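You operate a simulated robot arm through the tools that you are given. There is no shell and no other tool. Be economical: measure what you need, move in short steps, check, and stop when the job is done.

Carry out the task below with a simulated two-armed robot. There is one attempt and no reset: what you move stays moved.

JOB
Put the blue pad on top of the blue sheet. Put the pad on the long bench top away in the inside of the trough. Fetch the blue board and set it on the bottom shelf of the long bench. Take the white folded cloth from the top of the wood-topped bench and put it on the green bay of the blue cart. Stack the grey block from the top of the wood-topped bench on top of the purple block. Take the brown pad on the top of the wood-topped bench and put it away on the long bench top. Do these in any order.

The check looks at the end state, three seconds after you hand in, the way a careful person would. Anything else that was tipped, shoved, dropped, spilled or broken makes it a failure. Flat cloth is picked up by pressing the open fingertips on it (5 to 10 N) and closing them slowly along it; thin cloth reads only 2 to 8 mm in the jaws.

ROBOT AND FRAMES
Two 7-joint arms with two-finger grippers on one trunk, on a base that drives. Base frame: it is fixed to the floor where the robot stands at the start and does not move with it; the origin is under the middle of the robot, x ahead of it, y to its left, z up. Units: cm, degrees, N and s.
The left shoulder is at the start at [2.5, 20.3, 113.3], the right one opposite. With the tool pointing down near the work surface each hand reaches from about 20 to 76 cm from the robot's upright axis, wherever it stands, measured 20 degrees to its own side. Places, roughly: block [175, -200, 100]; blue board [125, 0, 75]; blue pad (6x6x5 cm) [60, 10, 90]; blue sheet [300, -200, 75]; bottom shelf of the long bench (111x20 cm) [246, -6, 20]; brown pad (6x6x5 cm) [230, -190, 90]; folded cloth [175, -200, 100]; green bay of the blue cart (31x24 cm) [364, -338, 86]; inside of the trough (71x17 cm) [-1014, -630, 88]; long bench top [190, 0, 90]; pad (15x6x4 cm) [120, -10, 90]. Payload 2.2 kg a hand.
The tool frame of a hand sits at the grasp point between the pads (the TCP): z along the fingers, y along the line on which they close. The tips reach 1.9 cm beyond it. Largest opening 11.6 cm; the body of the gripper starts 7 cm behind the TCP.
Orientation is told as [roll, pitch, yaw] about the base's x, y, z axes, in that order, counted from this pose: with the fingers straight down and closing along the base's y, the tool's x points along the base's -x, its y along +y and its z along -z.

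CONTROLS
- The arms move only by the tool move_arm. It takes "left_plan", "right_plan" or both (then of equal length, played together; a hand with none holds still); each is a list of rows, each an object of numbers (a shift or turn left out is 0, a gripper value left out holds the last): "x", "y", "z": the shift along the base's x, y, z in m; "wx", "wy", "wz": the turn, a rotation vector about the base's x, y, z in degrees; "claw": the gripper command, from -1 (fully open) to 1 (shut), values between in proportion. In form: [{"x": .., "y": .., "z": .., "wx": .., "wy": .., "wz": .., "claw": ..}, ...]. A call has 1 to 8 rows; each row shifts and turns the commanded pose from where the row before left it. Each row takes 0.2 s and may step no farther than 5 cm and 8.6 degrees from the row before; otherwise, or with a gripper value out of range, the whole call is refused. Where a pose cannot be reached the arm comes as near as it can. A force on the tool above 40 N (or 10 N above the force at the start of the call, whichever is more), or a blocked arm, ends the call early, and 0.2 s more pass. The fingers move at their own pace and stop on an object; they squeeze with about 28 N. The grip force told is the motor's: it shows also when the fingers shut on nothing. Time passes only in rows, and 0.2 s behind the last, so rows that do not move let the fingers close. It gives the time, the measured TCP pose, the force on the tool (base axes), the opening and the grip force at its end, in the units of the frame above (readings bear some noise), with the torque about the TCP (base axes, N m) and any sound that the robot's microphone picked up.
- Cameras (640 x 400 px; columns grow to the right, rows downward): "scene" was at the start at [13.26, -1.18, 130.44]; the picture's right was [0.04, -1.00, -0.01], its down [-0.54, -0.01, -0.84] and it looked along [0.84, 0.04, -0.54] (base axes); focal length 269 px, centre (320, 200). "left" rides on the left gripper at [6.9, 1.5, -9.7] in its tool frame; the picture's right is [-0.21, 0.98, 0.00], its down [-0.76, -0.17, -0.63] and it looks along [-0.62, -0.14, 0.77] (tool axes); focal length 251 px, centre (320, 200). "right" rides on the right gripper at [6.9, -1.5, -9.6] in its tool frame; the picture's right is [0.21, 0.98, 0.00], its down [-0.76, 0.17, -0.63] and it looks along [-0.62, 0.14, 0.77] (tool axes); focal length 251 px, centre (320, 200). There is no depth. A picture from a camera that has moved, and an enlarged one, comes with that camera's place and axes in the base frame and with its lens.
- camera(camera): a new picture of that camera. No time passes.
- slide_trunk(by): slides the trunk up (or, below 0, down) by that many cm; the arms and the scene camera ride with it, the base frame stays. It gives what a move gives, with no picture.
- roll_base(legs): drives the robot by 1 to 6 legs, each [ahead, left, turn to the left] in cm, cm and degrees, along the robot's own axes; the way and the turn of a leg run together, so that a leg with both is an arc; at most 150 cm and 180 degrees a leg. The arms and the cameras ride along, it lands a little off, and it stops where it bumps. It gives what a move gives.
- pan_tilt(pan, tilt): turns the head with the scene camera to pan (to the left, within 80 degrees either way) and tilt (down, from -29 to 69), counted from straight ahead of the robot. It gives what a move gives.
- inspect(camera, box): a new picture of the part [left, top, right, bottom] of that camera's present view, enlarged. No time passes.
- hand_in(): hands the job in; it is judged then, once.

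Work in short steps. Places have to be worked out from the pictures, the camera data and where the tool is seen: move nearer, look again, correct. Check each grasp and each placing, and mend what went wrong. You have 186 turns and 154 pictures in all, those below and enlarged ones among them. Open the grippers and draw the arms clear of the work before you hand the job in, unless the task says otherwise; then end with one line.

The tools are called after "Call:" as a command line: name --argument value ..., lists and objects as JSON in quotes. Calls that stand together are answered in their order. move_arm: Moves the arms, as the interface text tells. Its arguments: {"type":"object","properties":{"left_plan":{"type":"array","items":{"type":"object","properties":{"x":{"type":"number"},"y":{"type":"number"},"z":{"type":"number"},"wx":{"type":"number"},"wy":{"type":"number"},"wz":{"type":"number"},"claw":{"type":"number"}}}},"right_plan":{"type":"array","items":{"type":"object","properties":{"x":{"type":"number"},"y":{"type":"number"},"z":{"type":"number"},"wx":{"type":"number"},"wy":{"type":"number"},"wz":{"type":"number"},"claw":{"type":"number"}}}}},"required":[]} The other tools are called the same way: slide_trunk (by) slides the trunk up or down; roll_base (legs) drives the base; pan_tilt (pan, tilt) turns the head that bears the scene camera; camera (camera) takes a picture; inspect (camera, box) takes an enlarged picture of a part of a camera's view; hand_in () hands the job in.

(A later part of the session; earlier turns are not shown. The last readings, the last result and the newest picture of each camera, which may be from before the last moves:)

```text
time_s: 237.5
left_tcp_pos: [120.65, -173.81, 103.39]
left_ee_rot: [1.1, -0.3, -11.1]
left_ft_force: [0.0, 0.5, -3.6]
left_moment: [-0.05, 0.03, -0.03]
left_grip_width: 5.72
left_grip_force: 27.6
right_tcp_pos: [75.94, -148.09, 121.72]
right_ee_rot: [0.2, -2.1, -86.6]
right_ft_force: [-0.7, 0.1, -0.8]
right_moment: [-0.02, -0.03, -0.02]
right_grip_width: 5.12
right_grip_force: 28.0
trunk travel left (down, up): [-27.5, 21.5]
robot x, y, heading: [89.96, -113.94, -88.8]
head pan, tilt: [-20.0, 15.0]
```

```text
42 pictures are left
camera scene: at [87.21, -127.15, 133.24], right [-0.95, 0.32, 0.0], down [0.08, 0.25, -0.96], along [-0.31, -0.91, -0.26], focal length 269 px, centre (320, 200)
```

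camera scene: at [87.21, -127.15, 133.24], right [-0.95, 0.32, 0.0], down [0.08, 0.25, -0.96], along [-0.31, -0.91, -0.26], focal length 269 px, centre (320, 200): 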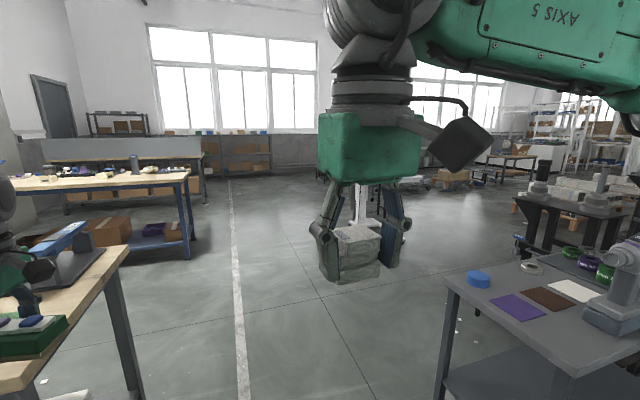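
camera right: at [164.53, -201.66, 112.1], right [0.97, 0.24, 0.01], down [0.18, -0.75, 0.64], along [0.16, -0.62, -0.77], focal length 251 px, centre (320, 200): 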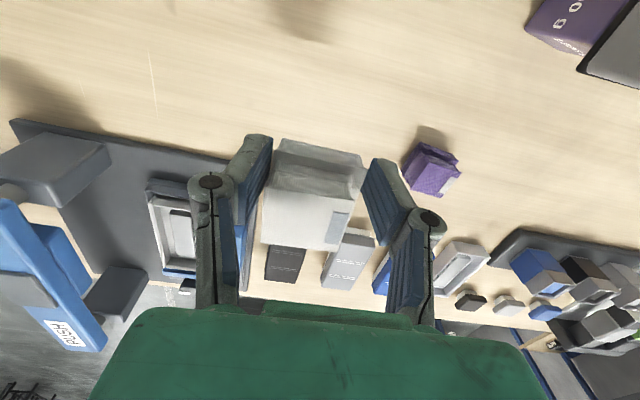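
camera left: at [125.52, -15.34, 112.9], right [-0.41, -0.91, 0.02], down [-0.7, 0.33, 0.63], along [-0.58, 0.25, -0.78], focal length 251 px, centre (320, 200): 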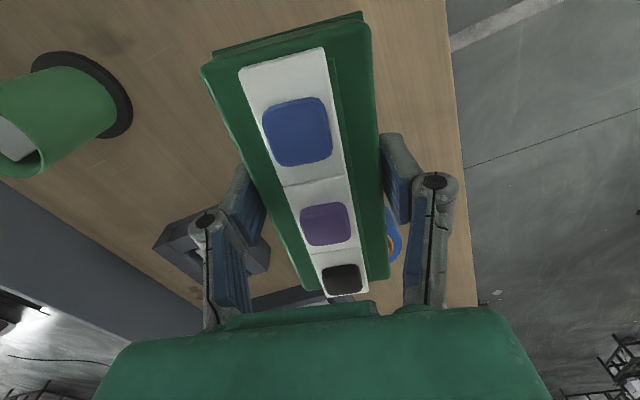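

Aisle behind the bench is wide. Drive: right 8, ahead 224 to y≈−338, turn left to face +x, ahead 120, then look.

Call:
roll_base --legs '[[0, -8, 0], [112, 0, 0], [112, 0, 0], [0, 0, 89], [120, 0, 0]]'

Call:
pan_tilt --pan 0 --tilt 25

Call:
camera --camera "scene"

```text
time_s: 258.4
left_tcp_pos: [272.64, -303.78, 104.34]
left_ee_rot: [1.1, -1.6, 79.3]
left_ft_force: [0.2, -1.9, -3.6]
left_moment: [0.08, 0.01, -0.03]
left_grip_width: 5.73
left_grip_force: 27.6
right_tcp_pos: [247.29, -348.7, 121.62]
right_ee_rot: [1.3, -2.3, 3.9]
right_ft_force: [-0.1, -1.3, -0.2]
right_moment: [0.08, 0.05, 0.01]
right_grip_width: 5.12
right_grip_force: 28.3
trunk travel left (down, up): [-27.5, 21.5]
robot x, y, heading: [212.92, -332.77, 1.9]
head pan, tilt: [-20.0, 15.0]
```

```text
time_s: 259.2
left_tcp_pos: [272.35, -304.39, 104.52]
left_ee_rot: [1.0, -1.8, 79.1]
left_ft_force: [0.3, -0.1, -3.5]
left_moment: [-0.04, 0.01, -0.01]
left_grip_width: 5.73
left_grip_force: 27.6
right_tcp_pos: [247.0, -349.28, 121.73]
right_ee_rot: [1.2, -2.4, 3.9]
right_ft_force: [0.1, -1.0, -0.4]
right_moment: [0.05, -0.02, 0.02]
right_grip_width: 5.1
right_grip_force: 27.9
trunk travel left (down, up): [-27.5, 21.5]
robot x, y, heading: [213.37, -332.94, 2.3]
head pan, tilt: [0.0, 25.0]
```

```text
41 pictures are left
camera scene: at [226.58, -331.35, 131.62], right [0.04, -1.0, 0.01], down [-0.43, -0.02, -0.9], along [0.9, 0.03, -0.43], focal length 269 px, centre (320, 200)
```

scene: 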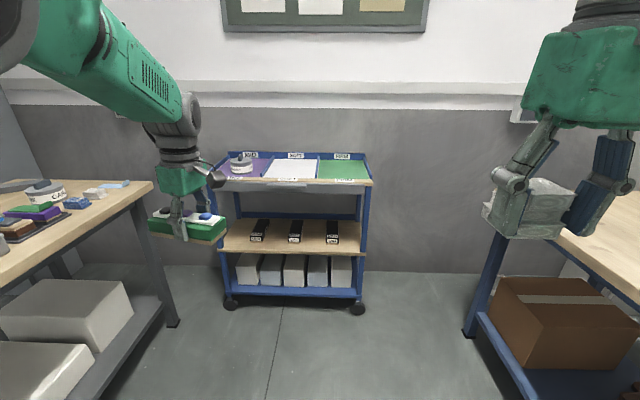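

Green bay ≈[362,-339]. Pull the left hand back/up (tub on cart), then roll ahead 87 cm.

Call:
move_arm --left_plan '[{"x": -0.035, "z": 0.03}, {"x": -0.035, "z": 0.03}, {"x": -0.035, "z": 0.03}, {"x": -0.035, "z": 0.03}, {"x": -0.035}, {}]'

Call:
roll_base --legs '[[0, 4, -2], [85, 0, 0]]'

Call:
pan_tilt --pan 0 --tilt 40

Call:
camera --camera "scene"

Call:
camera --camera "right"

```text
time_s: 260.9
left_tcp_pos: [254.2, -297.31, 115.18]
left_ee_rot: [0.7, 1.2, 79.8]
left_ft_force: [-0.3, 1.4, -3.7]
left_moment: [-0.15, -0.03, 0.03]
left_grip_width: 5.76
left_grip_force: 27.5
right_tcp_pos: [246.4, -342.21, 122.42]
right_ee_rot: [-1.3, -2.6, 4.5]
right_ft_force: [-1.7, 1.0, -1.1]
right_moment: [-0.04, 0.03, 0.02]
right_grip_width: 5.14
right_grip_force: 28.3
trunk travel left (down, up): [-27.5, 21.5]
robot x, y, heading: [213.03, -331.13, 1.9]
head pan, tilt: [0.0, 25.0]
stopped in row 6 (left hand): the arm was blocked; the commanded pose is now the measured one
```

```text
time_s: 265.7
left_tcp_pos: [338.15, -300.88, 116.19]
left_ee_rot: [1.5, -1.8, 78.1]
left_ft_force: [0.6, -0.3, -4.9]
left_moment: [0.01, 0.06, -0.06]
left_grip_width: 5.72
left_grip_force: 27.5
right_tcp_pos: [329.5, -346.04, 121.33]
right_ee_rot: [1.7, -2.1, 2.4]
right_ft_force: [2.1, -1.1, -0.4]
right_moment: [0.09, 0.16, -0.03]
right_grip_width: 5.12
right_grip_force: 27.9
trunk travel left (down, up): [-27.5, 21.5]
robot x, y, heading: [295.39, -327.84, 1.0]
head pan, tilt: [0.0, 25.0]
```

```text
time_s: 266.5
left_tcp_pos: [337.39, -302.04, 116.52]
left_ee_rot: [1.1, -1.9, 78.0]
left_ft_force: [1.0, -3.7, -2.2]
left_moment: [0.27, 0.09, -0.02]
left_grip_width: 5.71
left_grip_force: 28.3
right_tcp_pos: [328.87, -347.03, 121.73]
right_ee_rot: [1.7, -2.4, 2.4]
right_ft_force: [0.0, -2.6, 0.1]
right_moment: [0.23, 0.08, 0.01]
right_grip_width: 5.1
right_grip_force: 28.1
trunk travel left (down, up): [-27.5, 21.5]
robot x, y, heading: [295.29, -329.58, 1.2]
head pan, tilt: [0.0, 40.0]
```

```text
40 pictures are left
camera scene: at [308.31, -334.74, 129.15], right [0.01, -1.0, -0.04], down [-0.65, 0.02, -0.76], along [0.76, 0.04, -0.64], focal length 269 px, centre (320, 200)
```

scene: 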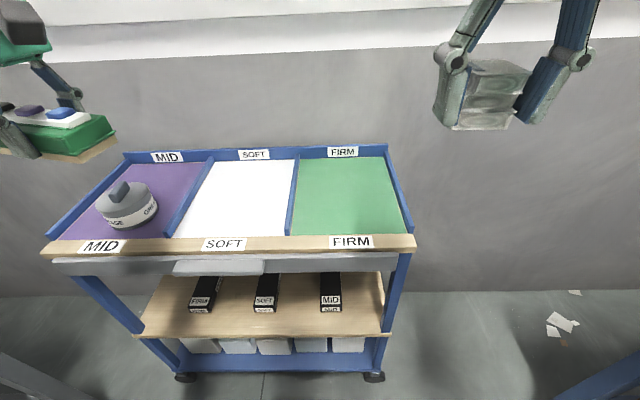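

```text
39 pictures are left
camera right: at [321.61, -349.11, 130.99], right [-0.26, 0.97, 0.02], down [0.72, 0.18, 0.67], along [0.64, 0.19, -0.74], focal length 251 px, centre (320, 200)
```

right: 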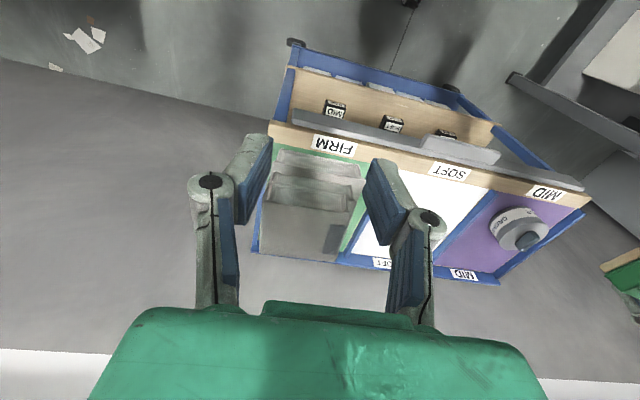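

Green bay centre ≈[363,-338.5], front lip x≈348. Move the right hand to ≈[360,-338.5] and down to z≈100.

Call:
move_arm --right_plan '[{"x": 0.048, "y": 0.008}, {"x": 0.048, "y": 0.008}, {"x": 0.048, "y": 0.008}, {"x": 0.048, "y": 0.008}, {"x": 0.048, "y": 0.008}, {"x": 0.048, "y": 0.01}, {"z": -0.045}, {"z": -0.045}]'

Call:
move_arm --right_plan '[{"z": -0.045}, {"z": -0.04}, {}, {}, {}, {}, {}, {}]'

Call:
camera --camera "scene"

```text
time_s: 268.5
left_tcp_pos: [336.95, -296.22, 115.25]
left_ee_rot: [0.2, 0.9, 78.1]
left_ft_force: [-0.7, 0.1, -3.7]
left_moment: [-0.05, -0.03, 0.0]
left_grip_width: 5.71
left_grip_force: 28.1
right_tcp_pos: [357.32, -336.36, 113.81]
right_ee_rot: [-1.1, -2.7, 2.5]
right_ft_force: [-0.5, 0.3, 0.4]
right_moment: [-0.06, -0.05, 0.0]
right_grip_width: 5.13
right_grip_force: 27.7
trunk travel left (down, up): [-27.5, 21.5]
robot x, y, heading: [295.22, -329.55, 0.9]
head pan, tilt: [0.0, 40.0]
stopped in row 8 (right hand): the arm was blocked; the commanded pose is now the measured one
```

```text
time_s: 270.5
left_tcp_pos: [336.42, -291.03, 114.25]
left_ee_rot: [-0.3, 3.1, 78.3]
left_ft_force: [-2.1, 4.4, -3.9]
left_moment: [-0.3, -0.12, 0.04]
left_grip_width: 5.71
left_grip_force: 27.8
right_tcp_pos: [356.63, -331.18, 106.04]
right_ee_rot: [-3.1, -2.8, 2.8]
right_ft_force: [-0.4, 3.0, 0.1]
right_moment: [-0.32, 0.0, -0.03]
right_grip_width: 5.09
right_grip_force: 28.3
trunk travel left (down, up): [-27.5, 21.5]
robot x, y, heading: [295.32, -328.41, 1.3]
head pan, tilt: [0.0, 40.0]
stopped in row 8 (right hand): the arm was blocked; the commanded pose is now the measured one
```

```text
38 pictures are left
camera scene: at [308.29, -323.77, 129.2], right [0.02, -1.0, 0.03], down [-0.65, -0.04, -0.76], along [0.76, -0.01, -0.65], focal length 269 px, centre (320, 200)
```

scene: 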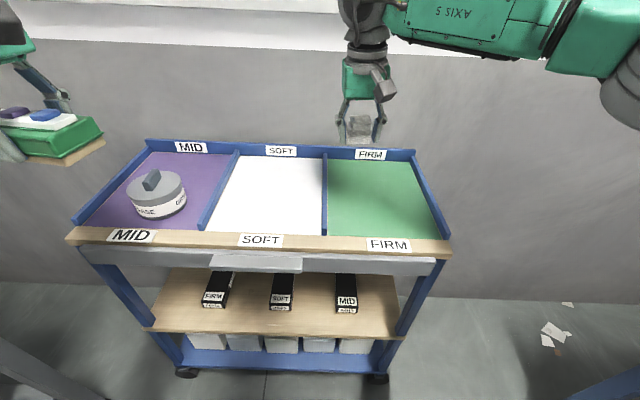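

Large sway; wait for it to calm.

Call:
move_arm --right_plan '[{}, {}, {}, {}, {}, {}, {}, {}]'

Call:
move_arm --right_plan '[{}, {}, {}, {}, {}, {}, {}, {}]'

Call:
move_arm --right_plan '[{}, {}, {}, {}, {}, {}, {}, {}]'

```text
time_s: 272.3
left_tcp_pos: [336.46, -292.32, 114.55]
left_ee_rot: [-0.1, 2.4, 78.3]
left_ft_force: [-1.4, 0.3, -4.0]
left_moment: [-0.14, -0.01, -0.01]
left_grip_width: 5.7
left_grip_force: 27.8
right_tcp_pos: [356.61, -332.41, 105.83]
right_ee_rot: [-2.6, -2.8, 2.8]
right_ft_force: [-0.4, 0.9, -1.0]
right_moment: [-0.04, -0.04, 0.04]
right_grip_width: 5.1
right_grip_force: 27.7
trunk travel left (down, up): [-27.5, 21.5]
robot x, y, heading: [295.42, -327.84, 1.2]
head pan, tilt: [0.0, 40.0]
```

```text
time_s: 274.1
left_tcp_pos: [336.51, -294.35, 115.28]
left_ee_rot: [-0.2, 1.5, 78.2]
left_ft_force: [0.4, 0.3, -3.3]
left_moment: [-0.04, -0.04, 0.02]
left_grip_width: 5.7
left_grip_force: 27.4
right_tcp_pos: [356.7, -334.35, 105.85]
right_ee_rot: [-1.9, -3.0, 2.7]
right_ft_force: [-0.5, -0.5, -1.1]
right_moment: [-0.08, -0.06, 0.03]
right_grip_width: 5.09
right_grip_force: 27.8
trunk travel left (down, up): [-27.5, 21.5]
robot x, y, heading: [295.67, -328.73, 1.0]
head pan, tilt: [0.0, 40.0]
```

```text
time_s: 275.9
left_tcp_pos: [336.36, -296.37, 115.73]
left_ee_rot: [-0.1, 0.5, 78.2]
left_ft_force: [-0.1, 0.4, -3.2]
left_moment: [0.0, -0.02, -0.02]
left_grip_width: 5.69
left_grip_force: 27.5
right_tcp_pos: [356.75, -336.41, 105.92]
right_ee_rot: [-1.0, -3.1, 2.6]
right_ft_force: [0.0, -0.2, 0.8]
right_moment: [0.03, 0.0, -0.01]
right_grip_width: 5.12
right_grip_force: 28.3
trunk travel left (down, up): [-27.5, 21.5]
robot x, y, heading: [295.54, -329.31, 1.0]
head pan, tilt: [0.0, 40.0]
```

Calm at [356.8,-336.4]. Shift x +2.5, y −1.5, level, and lower to z≈92.

Call:
move_arm --right_plan '[{"x": 0.012, "y": -0.008, "wy": 1.5}, {"x": 0.013, "y": -0.007, "wy": 1.5}, {"z": -0.025}, {"z": -0.025}, {"z": -0.025}, {"z": -0.025}, {"z": -0.025}, {"z": -0.015}]'

Call:
move_arm --right_plan '[{}, {}, {}, {}, {}, {}, {}, {}]'

Call:
camera --camera "scene"

```text
time_s: 277.9
left_tcp_pos: [336.46, -301.01, 116.74]
left_ee_rot: [0.3, -1.4, 77.7]
left_ft_force: [1.3, -1.4, -3.6]
left_moment: [0.18, 0.03, -0.04]
left_grip_width: 5.7
left_grip_force: 28.2
right_tcp_pos: [359.08, -341.92, 91.71]
right_ee_rot: [0.9, -0.2, 2.3]
right_ft_force: [0.1, -1.7, -1.0]
right_moment: [0.17, 0.04, 0.02]
right_grip_width: 5.09
right_grip_force: 28.1
trunk travel left (down, up): [-27.5, 21.5]
robot x, y, heading: [296.0, -329.84, 1.0]
head pan, tilt: [0.0, 40.0]
stopped in row 8 (right hand): the arm was blocked; the commanded pose is now the measured one
```

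```text
time_s: 279.7
left_tcp_pos: [336.24, -298.89, 116.6]
left_ee_rot: [-0.3, -0.5, 78.0]
left_ft_force: [0.8, -1.0, -2.8]
left_moment: [0.02, -0.01, 0.0]
left_grip_width: 5.7
left_grip_force: 27.5
right_tcp_pos: [359.1, -340.17, 91.91]
right_ee_rot: [0.1, -0.2, 2.4]
right_ft_force: [0.3, -1.4, 0.0]
right_moment: [0.03, 0.1, -0.02]
right_grip_width: 5.13
right_grip_force: 27.9
trunk travel left (down, up): [-27.5, 21.5]
robot x, y, heading: [295.59, -329.84, 1.1]
head pan, tilt: [0.0, 40.0]
```

```text
37 pictures are left
camera scene: at [308.59, -332.79, 129.24], right [0.01, -1.0, -0.02], down [-0.65, 0.01, -0.76], along [0.76, 0.03, -0.65], focal length 269 px, centre (320, 200)
```

scene: 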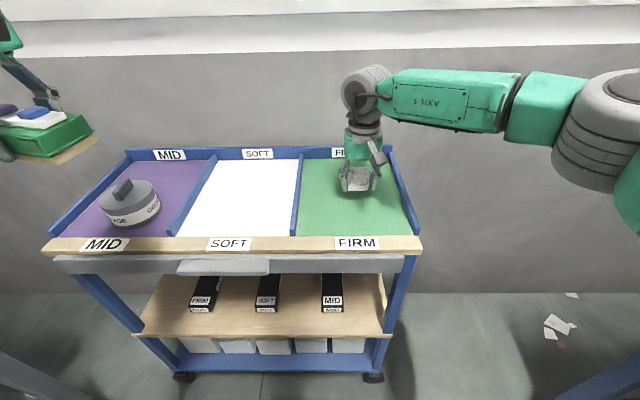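

Inside the green bay. Lower in small steps to contact.

Call:
move_arm --right_plan '[{"z": -0.01}, {"z": -0.008}, {}]'

Call:
move_arm --right_plan '[{"z": -0.006}, {}]'

Call:
move_arm --right_plan '[{"z": -0.006}, {}]'

```text
time_s: 280.7
left_tcp_pos: [335.82, -294.05, 115.05]
left_ee_rot: [-0.6, 2.0, 78.0]
left_ft_force: [0.1, 2.4, -3.6]
left_moment: [-0.21, -0.04, 0.03]
left_grip_width: 5.69
left_grip_force: 28.2
right_tcp_pos: [358.72, -336.26, 90.79]
right_ee_rot: [-2.3, -0.4, 2.5]
right_ft_force: [-1.0, 2.2, 0.1]
right_moment: [-0.17, -0.04, 0.03]
right_grip_width: 5.09
right_grip_force: 27.8
trunk travel left (down, up): [-27.5, 21.5]
robot x, y, heading: [295.81, -329.52, 1.0]
head pan, tilt: [0.0, 40.0]
stopped in row 3 (right hand): the arm was blocked; the commanded pose is now the measured one
```

```text
time_s: 281.5
left_tcp_pos: [335.49, -294.86, 114.9]
left_ee_rot: [-0.4, 1.9, 77.8]
left_ft_force: [-0.7, 2.4, -3.5]
left_moment: [-0.18, -0.02, 0.07]
left_grip_width: 5.7
left_grip_force: 27.9
right_tcp_pos: [358.29, -337.28, 90.5]
right_ee_rot: [-2.4, -0.5, 2.2]
right_ft_force: [-1.0, 1.0, 0.0]
right_moment: [-0.17, -0.04, 0.01]
right_grip_width: 5.1
right_grip_force: 28.3
trunk travel left (down, up): [-27.5, 21.5]
robot x, y, heading: [295.68, -330.43, 1.0]
head pan, tilt: [0.0, 40.0]
stopped in row 2 (right hand): the arm was blocked; the commanded pose is now the measured one
```

```text
time_s: 282.3
left_tcp_pos: [335.18, -296.1, 114.62]
left_ee_rot: [0.1, 1.7, 77.6]
left_ft_force: [-0.3, 0.3, -3.6]
left_moment: [-0.14, -0.01, 0.04]
left_grip_width: 5.7
left_grip_force: 28.0
right_tcp_pos: [358.19, -338.59, 90.04]
right_ee_rot: [-2.5, -0.7, 1.8]
right_ft_force: [-1.5, 1.3, -0.3]
right_moment: [-0.12, -0.01, 0.01]
right_grip_width: 5.09
right_grip_force: 28.0
trunk travel left (down, up): [-27.5, 21.5]
robot x, y, heading: [295.71, -331.25, 0.5]
head pan, tilt: [0.0, 40.0]
stopped in row 2 (right hand): the arm was blocked; the commanded pose is now the measured one
```

Swaying again; settle first.

Call:
move_arm --right_plan '[{}, {}, {}, {}, {}, {}, {}, {}]'

Call:
move_arm --right_plan '[{}, {}, {}, {}, {}, {}, {}, {}]'

Call:
inspect --camera "scene" --box '[280, 100, 440, 260]'

```text
time_s: 284.1
left_tcp_pos: [335.17, -294.76, 114.26]
left_ee_rot: [0.3, 2.3, 77.5]
left_ft_force: [0.4, 1.5, -4.5]
left_moment: [-0.15, 0.04, -0.02]
left_grip_width: 5.68
left_grip_force: 27.8
right_tcp_pos: [358.27, -337.38, 90.09]
right_ee_rot: [-2.8, -0.7, 1.9]
right_ft_force: [-0.7, 1.3, -0.7]
right_moment: [-0.14, -0.03, -0.01]
right_grip_width: 5.1
right_grip_force: 28.1
trunk travel left (down, up): [-27.5, 21.5]
robot x, y, heading: [295.43, -330.88, 1.4]
head pan, tilt: [0.0, 40.0]
```

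```text
time_s: 285.9
left_tcp_pos: [335.25, -294.79, 114.15]
left_ee_rot: [0.5, 2.3, 77.6]
left_ft_force: [0.8, 2.9, -3.7]
left_moment: [-0.19, 0.01, 0.01]
left_grip_width: 5.71
left_grip_force: 28.1
right_tcp_pos: [358.17, -337.36, 90.09]
right_ee_rot: [-2.9, -0.7, 1.9]
right_ft_force: [-0.2, 1.9, -0.3]
right_moment: [-0.21, -0.05, -0.02]
right_grip_width: 5.1
right_grip_force: 28.6
trunk travel left (down, up): [-27.5, 21.5]
robot x, y, heading: [295.66, -330.64, 1.0]
head pan, tilt: [0.0, 40.0]
```

```text
2.50 times, centred on (360, 180) of scene
camera zoom: at [308.47, -328.05, 129.26], right [0.02, -1.0, 0.02], down [-0.65, -0.03, -0.76], along [0.76, 0.0, -0.65], focal length 673 px, centre (220, 250)
```

zoom: 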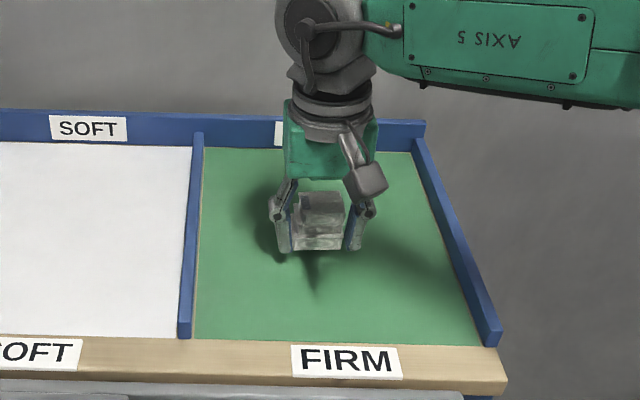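

Steady now, tilted −2.9°. Level it and lower.

Call:
move_arm --right_plan '[{"wx": 2.5, "z": -0.004}, {"z": -0.004}, {}]'

Call:
move_arm --right_plan '[{"z": -0.005}, {}]'

Call:
move_arm --right_plan '[{"z": -0.004}, {}]'

```text
time_s: 286.9
left_tcp_pos: [334.92, -296.59, 114.13]
left_ee_rot: [1.5, 1.6, 77.6]
left_ft_force: [0.0, -0.7, -3.4]
left_moment: [-0.03, 0.06, 0.0]
left_grip_width: 5.69
left_grip_force: 28.3
right_tcp_pos: [358.0, -338.93, 89.42]
right_ee_rot: [0.6, -1.0, 1.8]
right_ft_force: [-0.2, -0.3, 0.1]
right_moment: [0.03, 0.02, 0.01]
right_grip_width: 5.1
right_grip_force: 27.9
trunk travel left (down, up): [-27.5, 21.5]
robot x, y, heading: [295.61, -331.22, 0.8]
head pan, tilt: [0.0, 40.0]
stopped in row 3 (right hand): the arm was blocked; the commanded pose is now the measured one
```

```text
time_s: 287.5
left_tcp_pos: [334.89, -294.78, 114.08]
left_ee_rot: [0.8, 2.2, 77.7]
left_ft_force: [-0.4, 0.6, -3.4]
left_moment: [-0.1, 0.01, 0.0]
left_grip_width: 5.68
left_grip_force: 28.3
right_tcp_pos: [358.0, -337.14, 88.96]
right_ee_rot: [0.0, -1.0, 2.0]
right_ft_force: [0.0, 0.7, 0.2]
right_moment: [-0.1, 0.0, 0.01]
right_grip_width: 5.11
right_grip_force: 27.6
trunk travel left (down, up): [-27.5, 21.5]
robot x, y, heading: [295.64, -330.25, 0.9]
head pan, tilt: [0.0, 40.0]
```

```text
time_s: 288.1
left_tcp_pos: [334.74, -298.04, 115.13]
left_ee_rot: [0.8, 0.8, 77.5]
left_ft_force: [1.0, 0.2, -3.6]
left_moment: [-0.02, 0.0, -0.01]
left_grip_width: 5.69
left_grip_force: 27.5
right_tcp_pos: [357.93, -340.22, 88.65]
right_ee_rot: [0.9, -1.1, 1.4]
right_ft_force: [-2.3, -9.2, 21.0]
right_moment: [0.15, -0.15, -0.07]
right_grip_width: 5.09
right_grip_force: 28.0
trunk travel left (down, up): [-27.5, 21.5]
robot x, y, heading: [295.5, -331.3, 0.9]
head pan, tilt: [0.0, 40.0]
```

Contact (21 N). Ease up slightly, open, and lift straight up.

Call:
move_arm --right_plan '[{"z": 0.002}, {"claw": 0.0}, {"claw": -0.4}, {"claw": -0.6}, {"z": 0.04}, {"z": 0.05}, {"z": 0.05}, {"z": 0.05}]'

Call:
inspect --camera "scene" --box '[240, 80, 480, 280]'

```text
time_s: 289.9
left_tcp_pos: [334.78, -297.06, 114.66]
left_ee_rot: [1.1, 1.2, 77.6]
left_ft_force: [-0.6, -0.1, -3.5]
left_moment: [-0.02, -0.02, -0.01]
left_grip_width: 5.68
left_grip_force: 27.7
right_tcp_pos: [357.62, -339.18, 108.01]
right_ee_rot: [0.8, -0.9, 1.7]
right_ft_force: [-0.6, 0.3, 0.4]
right_moment: [0.02, -0.01, -0.02]
right_grip_width: 9.27
right_grip_force: 0.1
trunk travel left (down, up): [-27.5, 21.5]
robot x, y, heading: [295.8, -331.02, 0.9]
head pan, tilt: [0.0, 40.0]
```

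```text
2.00 times, centred on (360, 180) of scene
camera zoom: at [308.37, -331.32, 129.31], right [0.01, -1.0, 0.0], down [-0.65, -0.01, -0.76], along [0.76, 0.01, -0.65], focal length 538 px, centre (240, 240)
```

zoom: 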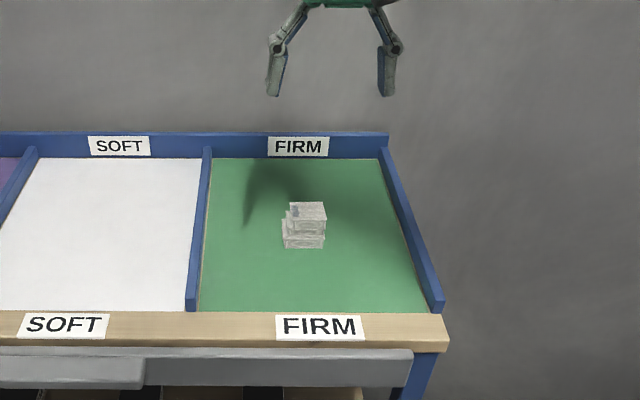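

Cloth is in the green bay. Retract the right hand, back out to x≈80, and turn to face −x to look toward the trough.

Call:
move_arm --right_plan '[{"x": -0.045, "z": 0.03}, {"x": -0.045, "z": 0.03}, {"x": -0.045, "z": 0.03}, {"x": -0.045}, {"x": -0.045}, {"x": -0.045}]'

Call:
roll_base --legs '[[-110, 0, -0.9], [-105, 0, 0], [0, 0, 90], [0, 0, 90]]'

Call:
pan_tilt --pan 0 --tilt 12

Call:
camera --camera "scene"

```text
refused: row 1 steps farther than a row can; nothing moved
```

```text
time_s: 308.3
left_tcp_pos: [44.45, -367.84, 114.41]
left_ee_rot: [1.1, 1.4, -99.4]
left_ft_force: [0.0, 0.2, -4.0]
left_moment: [0.04, -0.01, -0.01]
left_grip_width: 5.72
left_grip_force: 27.5
right_tcp_pos: [19.45, -327.19, 108.05]
right_ee_rot: [0.6, -0.9, -175.0]
right_ft_force: [-0.3, 0.3, 0.1]
right_moment: [-0.01, 0.0, 0.01]
right_grip_width: 9.25
right_grip_force: 0.0
trunk travel left (down, up): [-27.5, 21.5]
robot x, y, heading: [81.82, -331.96, -176.3]
head pan, tilt: [0.0, 40.0]
```

```text
time_s: 309.2
left_tcp_pos: [44.88, -367.89, 114.16]
left_ee_rot: [1.7, 1.6, -99.3]
left_ft_force: [-0.2, -0.9, -4.2]
left_moment: [0.03, 0.02, -0.02]
left_grip_width: 5.7
left_grip_force: 27.8
right_tcp_pos: [19.67, -327.3, 108.1]
right_ee_rot: [0.5, -1.1, -175.1]
right_ft_force: [0.2, 0.0, -0.3]
right_moment: [0.0, 0.0, 0.02]
right_grip_width: 9.26
right_grip_force: 0.0
trunk travel left (down, up): [-27.5, 21.5]
robot x, y, heading: [81.75, -331.63, -176.2]
head pan, tilt: [0.0, 12.0]
```

```text
34 pictures are left
camera scene: at [68.09, -332.74, 133.73], right [-0.07, 1.0, 0.0], down [0.21, 0.02, -0.98], along [-0.97, -0.07, -0.21], focal length 269 px, centre (320, 200)
```

scene: 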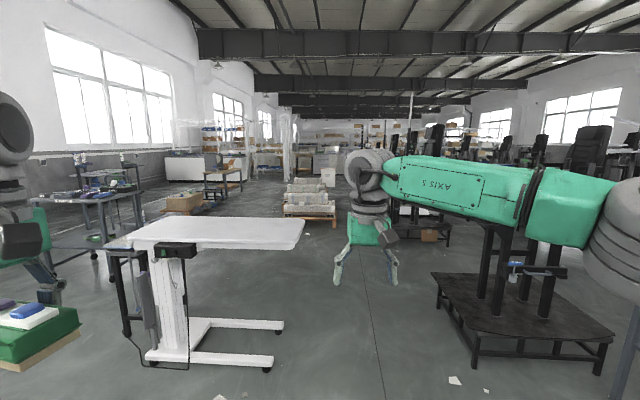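

Lane between white table (y<−350) and dark platform (y>−245). Retract the right hand, shift to y≈−295 and drive ahead to x≈−350.

Call:
move_arm --right_plan '[{"x": 0.045, "z": 0.02}, {"x": 0.045, "z": 0.02}, {"x": 0.045, "z": 0.02}, {"x": 0.045}, {"x": 0.045}]'

Call:
roll_base --legs '[[0, 0, -3.7], [0, -37, 0], [145, 0, 0], [145, 0, 0], [140, 0, 0]]'

Call:
camera --camera "scene"

```text
time_s: 310.4
left_tcp_pos: [44.9, -367.88, 114.39]
left_ee_rot: [1.4, 1.3, -99.2]
left_ft_force: [-0.2, -0.4, -2.8]
left_moment: [0.05, -0.01, -0.01]
left_grip_width: 5.71
left_grip_force: 28.3
right_tcp_pos: [42.34, -327.22, 114.43]
right_ee_rot: [0.7, -1.2, -175.2]
right_ft_force: [-0.3, 0.3, 0.2]
right_moment: [0.0, -0.03, -0.01]
right_grip_width: 9.29
right_grip_force: 0.1
trunk travel left (down, up): [-27.5, 21.5]
robot x, y, heading: [81.87, -331.93, -175.8]
head pan, tilt: [0.0, 12.0]
```

```text
time_s: 333.6
left_tcp_pos: [-392.2, -332.18, 115.04]
left_ee_rot: [2.1, -0.4, -102.7]
left_ft_force: [-1.1, 1.3, -3.1]
left_moment: [-0.1, -0.01, 0.01]
left_grip_width: 5.67
left_grip_force: 27.6
right_tcp_pos: [-392.32, -291.68, 114.09]
right_ee_rot: [2.4, -1.1, -178.6]
right_ft_force: [-0.6, 2.2, 0.0]
right_moment: [-0.13, -0.08, -0.02]
right_grip_width: 9.28
right_grip_force: 0.1
trunk travel left (down, up): [-27.5, 21.5]
robot x, y, heading: [-352.95, -301.15, -179.3]
head pan, tilt: [0.0, 12.0]
```

```text
33 pictures are left
camera scene: at [-366.75, -298.91, 133.72], right [-0.01, 1.0, -0.02], down [0.21, -0.02, -0.98], along [-0.98, -0.02, -0.21], focal length 269 px, centre (320, 200)
```

scene: 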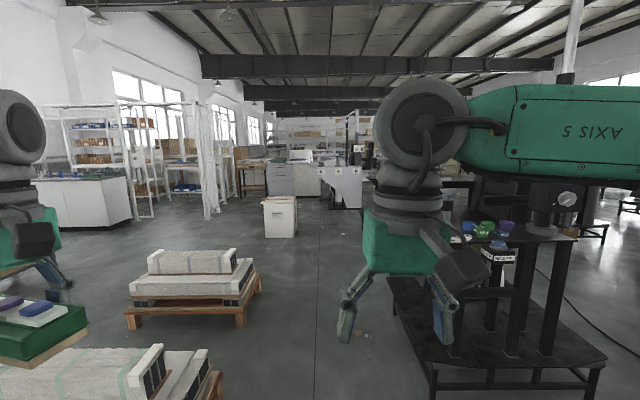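

Lane clear at y≈−300. Drive 300 cm further to x≈−655 and look left.

Call:
roll_base --legs '[[100, 0, -0.7], [100, 0, 0], [100, 0, 0]]'

Call:
pan_tilt --pan 35 --tilt 10

Call:
camera --camera "scene"

```text
time_s: 348.5
left_tcp_pos: [-695.79, -324.21, 113.83]
left_ee_rot: [3.5, 0.3, -106.5]
left_ft_force: [0.8, 0.8, -4.0]
left_moment: [0.04, 0.02, 0.01]
left_grip_width: 5.67
left_grip_force: 27.7
right_tcp_pos: [-693.38, -283.64, 114.33]
right_ee_rot: [2.0, -1.4, 177.7]
right_ft_force: [0.3, 0.3, 0.5]
right_moment: [-0.06, 0.0, 0.03]
right_grip_width: 9.29
right_grip_force: 0.0
trunk travel left (down, up): [-27.5, 21.5]
robot x, y, heading: [-655.41, -295.45, 177.0]
head pan, tilt: [0.0, 12.0]
```

```text
time_s: 349.5
left_tcp_pos: [-695.6, -318.84, 114.63]
left_ee_rot: [4.7, -2.0, -106.8]
left_ft_force: [-0.7, 1.3, -1.9]
left_moment: [-0.09, -0.01, 0.01]
left_grip_width: 5.64
left_grip_force: 27.9
right_tcp_pos: [-693.16, -278.29, 113.91]
right_ee_rot: [4.2, -1.4, 177.5]
right_ft_force: [-0.1, 2.2, -0.6]
right_moment: [-0.18, -0.05, 0.01]
right_grip_width: 9.27
right_grip_force: 0.1
trunk travel left (down, up): [-27.5, 21.5]
robot x, y, heading: [-655.36, -294.72, 176.9]
head pan, tilt: [35.0, 10.0]
```

```text
32 pictures are left
camera scene: at [-667.22, -295.5, 134.19], right [-0.53, 0.85, -0.02], down [0.15, 0.06, -0.99], along [-0.84, -0.52, -0.16], focal length 269 px, centre (320, 200)
```

scene: 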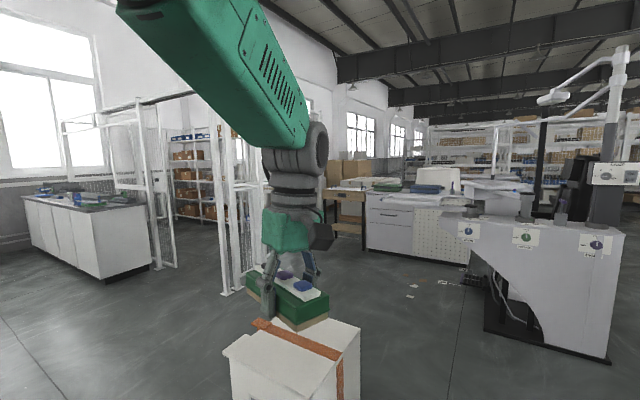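

Trough lies beyond a mesh fence at x≈−825, past the bin (x −735..−785) and left of the kiosk. Drive ahead 170 to x≈−825, strafe left 100, then look.

Call:
roll_base --legs '[[85, 0, 3], [85, 0, 0], [0, 100, 0]]'

Call:
pan_tilt --pan 40 --tilt 20

Call:
camera --camera "scene"

```text
time_s: 363.0
left_tcp_pos: [-864.25, -423.95, 114.38]
left_ee_rot: [4.0, -1.2, -102.0]
left_ft_force: [1.1, -0.4, -5.1]
left_moment: [0.11, 0.05, 0.02]
left_grip_width: 5.66
left_grip_force: 28.2
right_tcp_pos: [-865.16, -383.26, 113.83]
right_ee_rot: [3.4, -1.1, -178.1]
right_ft_force: [-1.1, -0.9, -1.0]
right_moment: [0.09, -0.15, 0.0]
right_grip_width: 9.3
right_grip_force: 0.0
trunk travel left (down, up): [-27.5, 21.5]
robot x, y, heading: [-825.91, -394.98, -178.5]
head pan, tilt: [35.0, 10.0]
```

```text
time_s: 363.7
left_tcp_pos: [-863.49, -422.33, 114.69]
left_ee_rot: [4.1, -1.5, -102.2]
left_ft_force: [-1.5, 2.1, -2.3]
left_moment: [-0.19, -0.03, -0.05]
left_grip_width: 5.64
left_grip_force: 28.7
right_tcp_pos: [-864.52, -381.6, 114.39]
right_ee_rot: [3.9, -1.6, -178.2]
right_ft_force: [-1.2, 3.0, 0.6]
right_moment: [-0.2, -0.01, -0.01]
right_grip_width: 9.26
right_grip_force: 0.0
trunk travel left (down, up): [-27.5, 21.5]
robot x, y, heading: [-825.88, -392.88, -178.4]
head pan, tilt: [40.0, 20.0]
```

```text
31 pictures are left
camera scene: at [-837.23, -394.81, 132.6], right [-0.66, 0.75, -0.03], down [0.26, 0.19, -0.95], along [-0.7, -0.64, -0.32], focal length 269 px, centre (320, 200)
```

scene: 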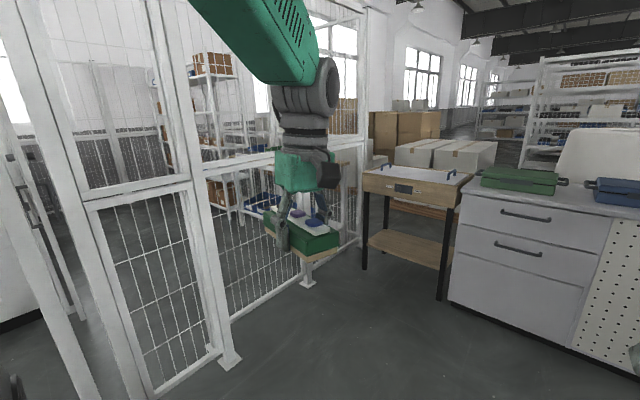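

The trough is inside the mesh cage; the doorway seems to be in the fence at x≈−830, y≈−510..−620. Go round: left 45, back 70, left 70, then look ahead-left.

Call:
roll_base --legs '[[0, 40, -1.5], [-75, 0, 0], [0, 70, 0]]'

Call:
pan_tilt --pan 25 --tilt 18

Call:
camera --camera "scene"

```text
time_s: 373.2
left_tcp_pos: [-789.39, -533.17, 113.42]
left_ee_rot: [4.9, -0.2, -103.8]
left_ft_force: [-1.0, 0.1, -3.7]
left_moment: [0.01, 0.01, -0.03]
left_grip_width: 5.65
left_grip_force: 28.4
right_tcp_pos: [-789.14, -492.28, 114.63]
right_ee_rot: [2.5, -1.7, -179.8]
right_ft_force: [-0.7, 0.8, 0.8]
right_moment: [-0.03, -0.01, 0.03]
right_grip_width: 9.28
right_grip_force: 0.0
trunk travel left (down, up): [-27.5, 21.5]
robot x, y, heading: [-751.31, -502.92, 179.9]
head pan, tilt: [40.0, 20.0]
```

```text
time_s: 374.0
left_tcp_pos: [-789.54, -534.88, 111.98]
left_ee_rot: [6.4, 0.9, -103.9]
left_ft_force: [0.8, 0.8, -4.9]
left_moment: [0.07, 0.02, 0.03]
left_grip_width: 5.61
left_grip_force: 28.8
right_tcp_pos: [-789.17, -494.29, 114.67]
right_ee_rot: [1.6, -1.6, -179.8]
right_ft_force: [0.6, 1.2, -0.1]
right_moment: [0.05, 0.02, -0.02]
right_grip_width: 9.26
right_grip_force: 0.0
trunk travel left (down, up): [-27.5, 21.5]
robot x, y, heading: [-750.81, -503.81, 179.7]
head pan, tilt: [25.0, 18.0]
```

```text
30 pictures are left
camera scene: at [-764.27, -511.37, 132.48], right [-0.42, 0.91, 0.02], down [0.29, 0.16, -0.94], along [-0.86, -0.39, -0.33], focal length 269 px, centre (320, 200)
```

scene: 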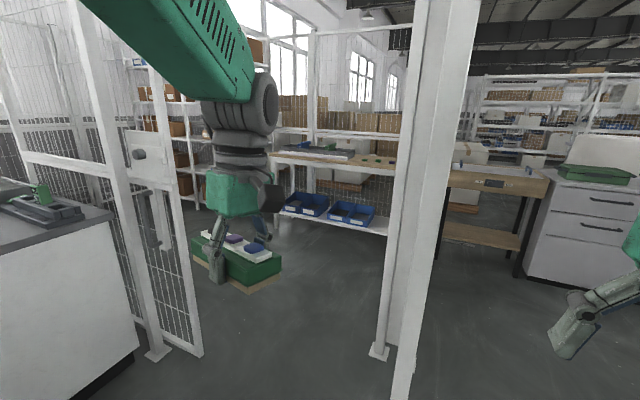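

The doorway opens between the corner post ≈(−880,−520) and gate leaf ≈(−835,−612); the trough is on the wood bench inside. Tuck the hands forward/inward, then strafe left 65 and look straight through.

Call:
move_arm --left_plan '[{"x": -0.03, "y": 0.03}, {"x": -0.03, "y": 0.03}, {"x": -0.03, "y": 0.03}, {"x": -0.03, "y": 0.02}, {"x": -0.03}]' --right_plan '[{"x": -0.03}, {"x": -0.03}, {"x": -0.03}, {"x": -0.03}, {"x": -0.03}]'

Call:
roll_base --legs '[[0, 63, 0]]'

Call:
pan_tilt --pan 0 --tilt 25

Call:
camera --camera "scene"

```text
time_s: 375.4
left_tcp_pos: [-803.61, -523.11, 113.19]
left_ee_rot: [4.7, 0.3, -104.0]
left_ft_force: [0.7, -1.9, -2.5]
left_moment: [0.13, 0.02, -0.01]
left_grip_width: 5.64
left_grip_force: 28.0
right_tcp_pos: [-803.53, -493.52, 115.24]
right_ee_rot: [1.8, -2.1, -179.9]
right_ft_force: [0.4, -1.0, -0.2]
right_moment: [0.1, 0.06, -0.02]
right_grip_width: 9.32
right_grip_force: 0.1
trunk travel left (down, up): [-27.5, 21.5]
robot x, y, heading: [-751.11, -502.5, 180.2]
head pan, tilt: [25.0, 18.0]
stopped in row 5 (left hand): the arm was blocked; the commanded pose is now the measured one
```

```text
time_s: 378.9
left_tcp_pos: [-804.55, -586.34, 113.0]
left_ee_rot: [4.7, 0.7, -104.7]
left_ft_force: [-0.1, -2.1, -3.2]
left_moment: [0.17, 0.0, 0.05]
left_grip_width: 5.63
left_grip_force: 27.3
right_tcp_pos: [-803.97, -556.61, 115.1]
right_ee_rot: [1.2, -2.0, 179.5]
right_ft_force: [0.8, -1.5, 0.2]
right_moment: [0.13, 0.05, 0.0]
right_grip_width: 9.29
right_grip_force: 0.1
trunk travel left (down, up): [-27.5, 21.5]
robot x, y, heading: [-751.27, -565.45, 179.2]
head pan, tilt: [25.0, 18.0]
```

```text
time_s: 379.8
left_tcp_pos: [-804.14, -588.24, 112.99]
left_ee_rot: [4.5, 1.3, -104.5]
left_ft_force: [0.2, -1.8, -4.0]
left_moment: [0.18, 0.01, 0.05]
left_grip_width: 5.64
left_grip_force: 27.8
right_tcp_pos: [-803.66, -558.58, 115.45]
right_ee_rot: [0.6, -2.2, 179.8]
right_ft_force: [0.5, -0.7, -0.5]
right_moment: [0.1, 0.06, -0.01]
right_grip_width: 9.29
right_grip_force: 0.1
trunk travel left (down, up): [-27.5, 21.5]
robot x, y, heading: [-752.11, -566.26, 179.5]
head pan, tilt: [0.0, 25.0]
```

```text
29 pictures are left
camera scene: at [-765.45, -566.79, 131.62], right [0.01, 1.0, 0.01], down [0.43, 0.0, -0.9], along [-0.9, 0.01, -0.43], focal length 269 px, centre (320, 200)
```

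scene: 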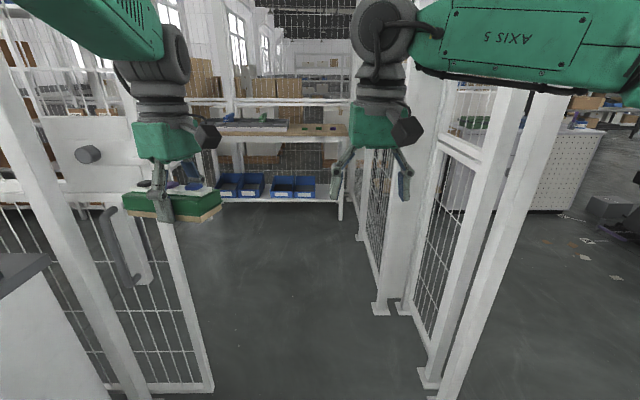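

Passage is ~100 cm wide centred near y≈−564. Enter: ahead 85, then ahead 50/left 11, and look again.

Call:
roll_base --legs '[[85, 0, 0.5], [50, 11, 0]]'

Call:
pan_tilt --pan 15 --tilt 28

Call:
camera --camera "scene"

```text
time_s: 385.5
left_tcp_pos: [-903.63, -585.38, 112.71]
left_ee_rot: [4.9, 1.3, -107.0]
left_ft_force: [-1.1, 0.8, -3.9]
left_moment: [0.0, -0.1, 0.02]
left_grip_width: 5.62
left_grip_force: 27.8
right_tcp_pos: [-902.18, -554.33, 116.34]
right_ee_rot: [1.5, -3.2, 175.9]
right_ft_force: [0.6, 3.8, -0.1]
right_moment: [-0.4, 0.0, 0.0]
right_grip_width: 9.29
right_grip_force: 0.1
trunk travel left (down, up): [-27.5, 21.5]
robot x, y, heading: [-849.82, -566.51, 176.4]
head pan, tilt: [0.0, 25.0]
stopped in leg 2: the robot was blocked; the commanded pose is now the measured one
```

```text
time_s: 386.2
left_tcp_pos: [-903.64, -585.79, 113.34]
left_ee_rot: [4.3, 1.6, -105.9]
left_ft_force: [0.3, 0.2, -3.0]
left_moment: [0.08, -0.01, 0.02]
left_grip_width: 5.62
left_grip_force: 28.0
right_tcp_pos: [-902.2, -554.38, 116.32]
right_ee_rot: [1.8, -3.1, 176.6]
right_ft_force: [-0.8, 0.1, -0.2]
right_moment: [0.0, 0.0, -0.03]
right_grip_width: 9.27
right_grip_force: 0.1
trunk travel left (down, up): [-27.5, 21.5]
robot x, y, heading: [-850.64, -566.98, 177.0]
head pan, tilt: [15.0, 28.0]
```

```text
28 pictures are left
camera scene: at [-859.01, -573.07, 131.69], right [-0.21, 0.98, 0.04], down [0.43, 0.13, -0.89], along [-0.88, -0.17, -0.45], focal length 269 px, centre (320, 200)
```

scene: 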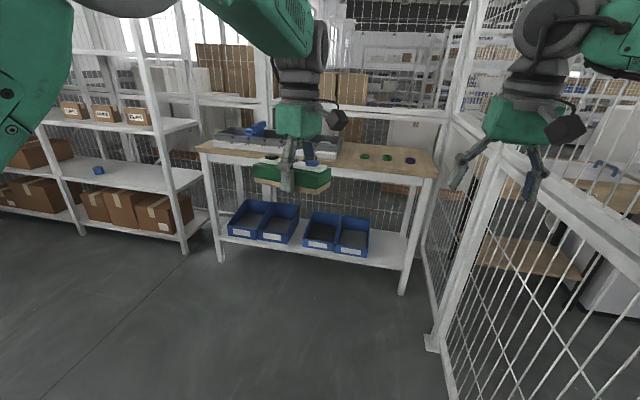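

Blocked at x≈−850, likely the right arm against the right fence. Look to the right side.

Call:
pan_tilt --pan -65 --tilt 20

Call:
camera --camera "scene"

Call:
pan_tilt --pan 75 --tilt 25

Call:
camera --camera "scene"

```text
time_s: 387.8
left_tcp_pos: [-903.48, -585.83, 113.26]
left_ee_rot: [4.5, 1.8, -105.9]
left_ft_force: [-0.5, 0.7, -4.1]
left_moment: [0.04, -0.02, -0.01]
left_grip_width: 5.62
left_grip_force: 28.1
right_tcp_pos: [-902.14, -554.4, 116.27]
right_ee_rot: [1.8, -3.1, 176.4]
right_ft_force: [0.7, -0.2, 0.5]
right_moment: [0.01, 0.02, 0.0]
right_grip_width: 9.29
right_grip_force: 0.1
trunk travel left (down, up): [-27.5, 21.5]
robot x, y, heading: [-850.14, -566.78, 177.1]
head pan, tilt: [-65.0, 20.0]
```

```text
27 pictures are left
camera scene: at [-853.57, -562.67, 133.19], right [0.93, 0.38, -0.02], down [0.1, -0.28, -0.95], along [-0.37, 0.88, -0.3], focal length 269 px, centre (320, 200)
```

scene: 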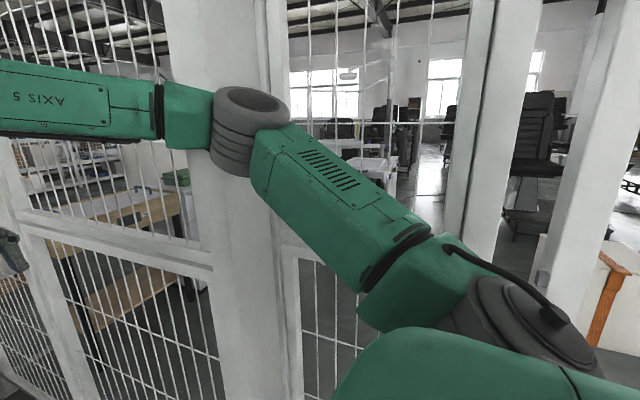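

```text
time_s: 390.0
left_tcp_pos: [-903.37, -585.82, 113.13]
left_ee_rot: [4.5, 1.9, -105.8]
left_ft_force: [0.2, -0.5, -3.6]
left_moment: [0.08, -0.01, 0.02]
left_grip_width: 5.63
left_grip_force: 28.3
right_tcp_pos: [-902.2, -554.35, 116.31]
right_ee_rot: [1.8, -3.0, 176.5]
right_ft_force: [0.4, 0.3, -0.2]
right_moment: [-0.01, 0.03, 0.0]
right_grip_width: 9.28
right_grip_force: 0.0
trunk travel left (down, up): [-27.5, 21.5]
robot x, y, heading: [-850.08, -566.87, 177.4]
head pan, tilt: [75.0, 25.0]
```

```text
26 pictures are left
camera scene: at [-852.91, -580.05, 131.71], right [-0.95, 0.31, 0.04], down [0.1, 0.44, -0.89], along [-0.29, -0.85, -0.45], focal length 269 px, centre (320, 200)
```

scene: 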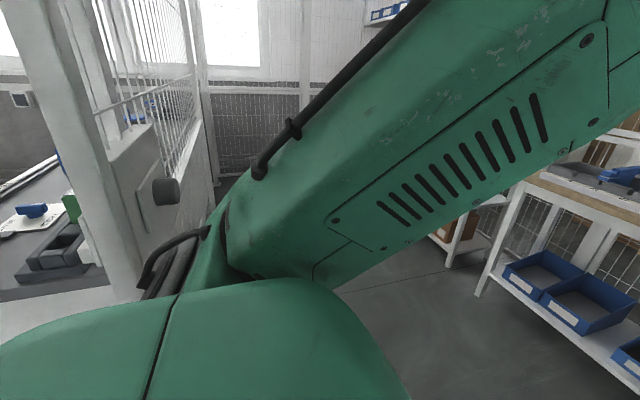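

The right elbow touches the corner post. Back 8 cm, stretch the right hand forward (pulls the elbow in), shift left 8 cm.

Call:
roll_base --legs '[[-8, 0, 3]]'

Call:
move_arm --right_plan '[{"x": -0.03, "y": -0.01}, {"x": -0.03, "y": -0.01}, {"x": -0.03, "y": -0.01}, {"x": -0.03, "y": -0.01}, {"x": -0.03}, {}]'

Call:
roll_base --legs '[[0, 8, 0]]'

Call:
pan_tilt --pan -50 --tilt 20

Call:
camera --camera "scene"

```text
time_s: 391.1
left_tcp_pos: [-896.96, -587.1, 111.79]
left_ee_rot: [6.3, 0.1, -103.7]
left_ft_force: [-0.4, 0.5, -4.2]
left_moment: [0.08, -0.03, 0.01]
left_grip_width: 5.62
left_grip_force: 28.1
right_tcp_pos: [-897.44, -556.4, 114.23]
right_ee_rot: [2.4, -1.1, 179.4]
right_ft_force: [-0.3, -0.1, -0.5]
right_moment: [0.02, -0.02, -0.02]
right_grip_width: 9.27
right_grip_force: 0.0
trunk travel left (down, up): [-27.5, 21.5]
robot x, y, heading: [-842.44, -566.56, -180.0]
head pan, tilt: [75.0, 25.0]
```

```text
time_s: 392.5
left_tcp_pos: [-896.1, -586.7, 112.13]
left_ee_rot: [6.0, -0.1, -103.8]
left_ft_force: [0.2, 0.2, -3.1]
left_moment: [0.01, -0.02, 0.02]
left_grip_width: 5.61
left_grip_force: 28.3
right_tcp_pos: [-909.24, -558.99, 113.64]
right_ee_rot: [2.5, -1.4, 179.4]
right_ft_force: [0.9, 0.0, 0.5]
right_moment: [-0.03, 0.02, 0.04]
right_grip_width: 9.28
right_grip_force: 0.1
right hand out of reach, approached as far as the arm can: row 4, 5
trunk travel left (down, up): [-27.5, 21.5]
robot x, y, heading: [-842.01, -566.77, -179.8]
head pan, tilt: [75.0, 25.0]
```

```text
time_s: 393.5
left_tcp_pos: [-896.08, -590.63, 112.96]
left_ee_rot: [6.1, -1.6, -103.7]
left_ft_force: [-0.6, 2.3, -2.9]
left_moment: [-0.12, -0.02, -0.04]
left_grip_width: 5.63
left_grip_force: 28.0
right_tcp_pos: [-909.71, -562.57, 113.68]
right_ee_rot: [4.3, -1.5, 179.1]
right_ft_force: [1.0, 2.3, 0.3]
right_moment: [-0.25, 0.0, 0.01]
right_grip_width: 9.3
right_grip_force: 0.2
trunk travel left (down, up): [-27.5, 21.5]
robot x, y, heading: [-842.29, -574.06, -179.4]
head pan, tilt: [75.0, 25.0]
```

```text
time_s: 395.6
left_tcp_pos: [-895.72, -593.53, 112.64]
left_ee_rot: [5.6, -0.2, -103.9]
left_ft_force: [0.4, 0.2, -3.3]
left_moment: [0.07, 0.0, 0.01]
left_grip_width: 5.63
left_grip_force: 27.8
right_tcp_pos: [-909.14, -565.91, 114.02]
right_ee_rot: [2.8, -1.6, 179.1]
right_ft_force: [1.3, -0.2, -0.4]
right_moment: [0.02, 0.01, 0.04]
right_grip_width: 9.29
right_grip_force: 0.0
trunk travel left (down, up): [-27.5, 21.5]
robot x, y, heading: [-842.4, -573.69, -179.6]
head pan, tilt: [-50.0, 20.0]
```

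```text
25 pictures are left
camera scene: at [-852.9, -566.09, 132.38], right [0.76, 0.65, 0.0], down [0.23, -0.27, -0.94], along [-0.61, 0.71, -0.35], focal length 269 px, centre (320, 200)
```

scene: 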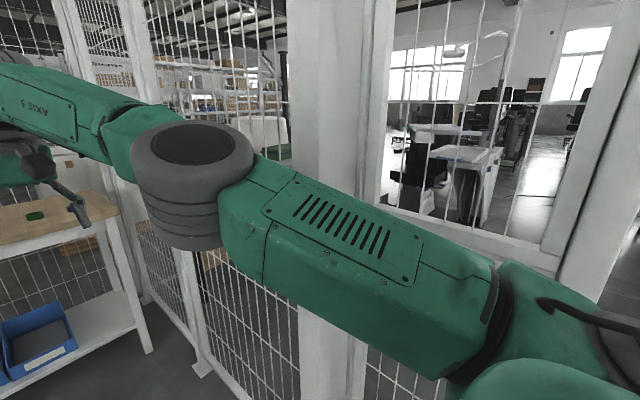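

Elbow is now tucked clear of the post. Advance 45 cm with 5 cm left.

Call:
roll_base --legs '[[45, 6, 0]]'

Call:
pan_tilt --pan 15 --tilt 35

Call:
camera --camera "scene"

```text
time_s: 398.3
left_tcp_pos: [-941.49, -601.64, 112.41]
left_ee_rot: [5.3, 0.7, -103.6]
left_ft_force: [0.2, 0.6, -3.0]
left_moment: [-0.02, 0.04, -0.03]
left_grip_width: 5.62
left_grip_force: 28.2
right_tcp_pos: [-955.27, -574.08, 114.39]
right_ee_rot: [2.0, -1.6, 179.5]
right_ft_force: [-0.9, -1.7, 0.5]
right_moment: [0.14, -0.03, 0.01]
right_grip_width: 9.27
right_grip_force: 0.1
trunk travel left (down, up): [-27.5, 21.5]
robot x, y, heading: [-888.14, -580.57, -179.7]
head pan, tilt: [-50.0, 20.0]
```

```text
time_s: 399.7
left_tcp_pos: [-941.02, -598.18, 113.26]
left_ee_rot: [5.6, -0.9, -103.9]
left_ft_force: [0.6, 0.5, -3.8]
left_moment: [-0.01, -0.03, -0.01]
left_grip_width: 5.62
left_grip_force: 28.0
right_tcp_pos: [-955.27, -570.57, 114.44]
right_ee_rot: [3.5, -1.7, 179.3]
right_ft_force: [-0.3, 1.8, -0.1]
right_moment: [-0.1, -0.03, 0.0]
right_grip_width: 9.29
right_grip_force: 0.0
trunk travel left (down, up): [-27.5, 21.5]
robot x, y, heading: [-888.06, -579.99, -179.5]
head pan, tilt: [15.0, 35.0]
```

```text
24 pictures are left
camera scene: at [-901.15, -580.97, 130.11], right [-0.23, 0.97, -0.01], down [0.56, 0.12, -0.82], along [-0.8, -0.2, -0.57], focal length 269 px, centre (320, 200)
```

scene: 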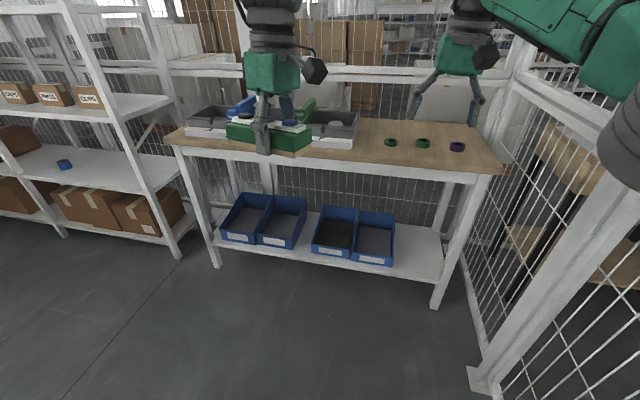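

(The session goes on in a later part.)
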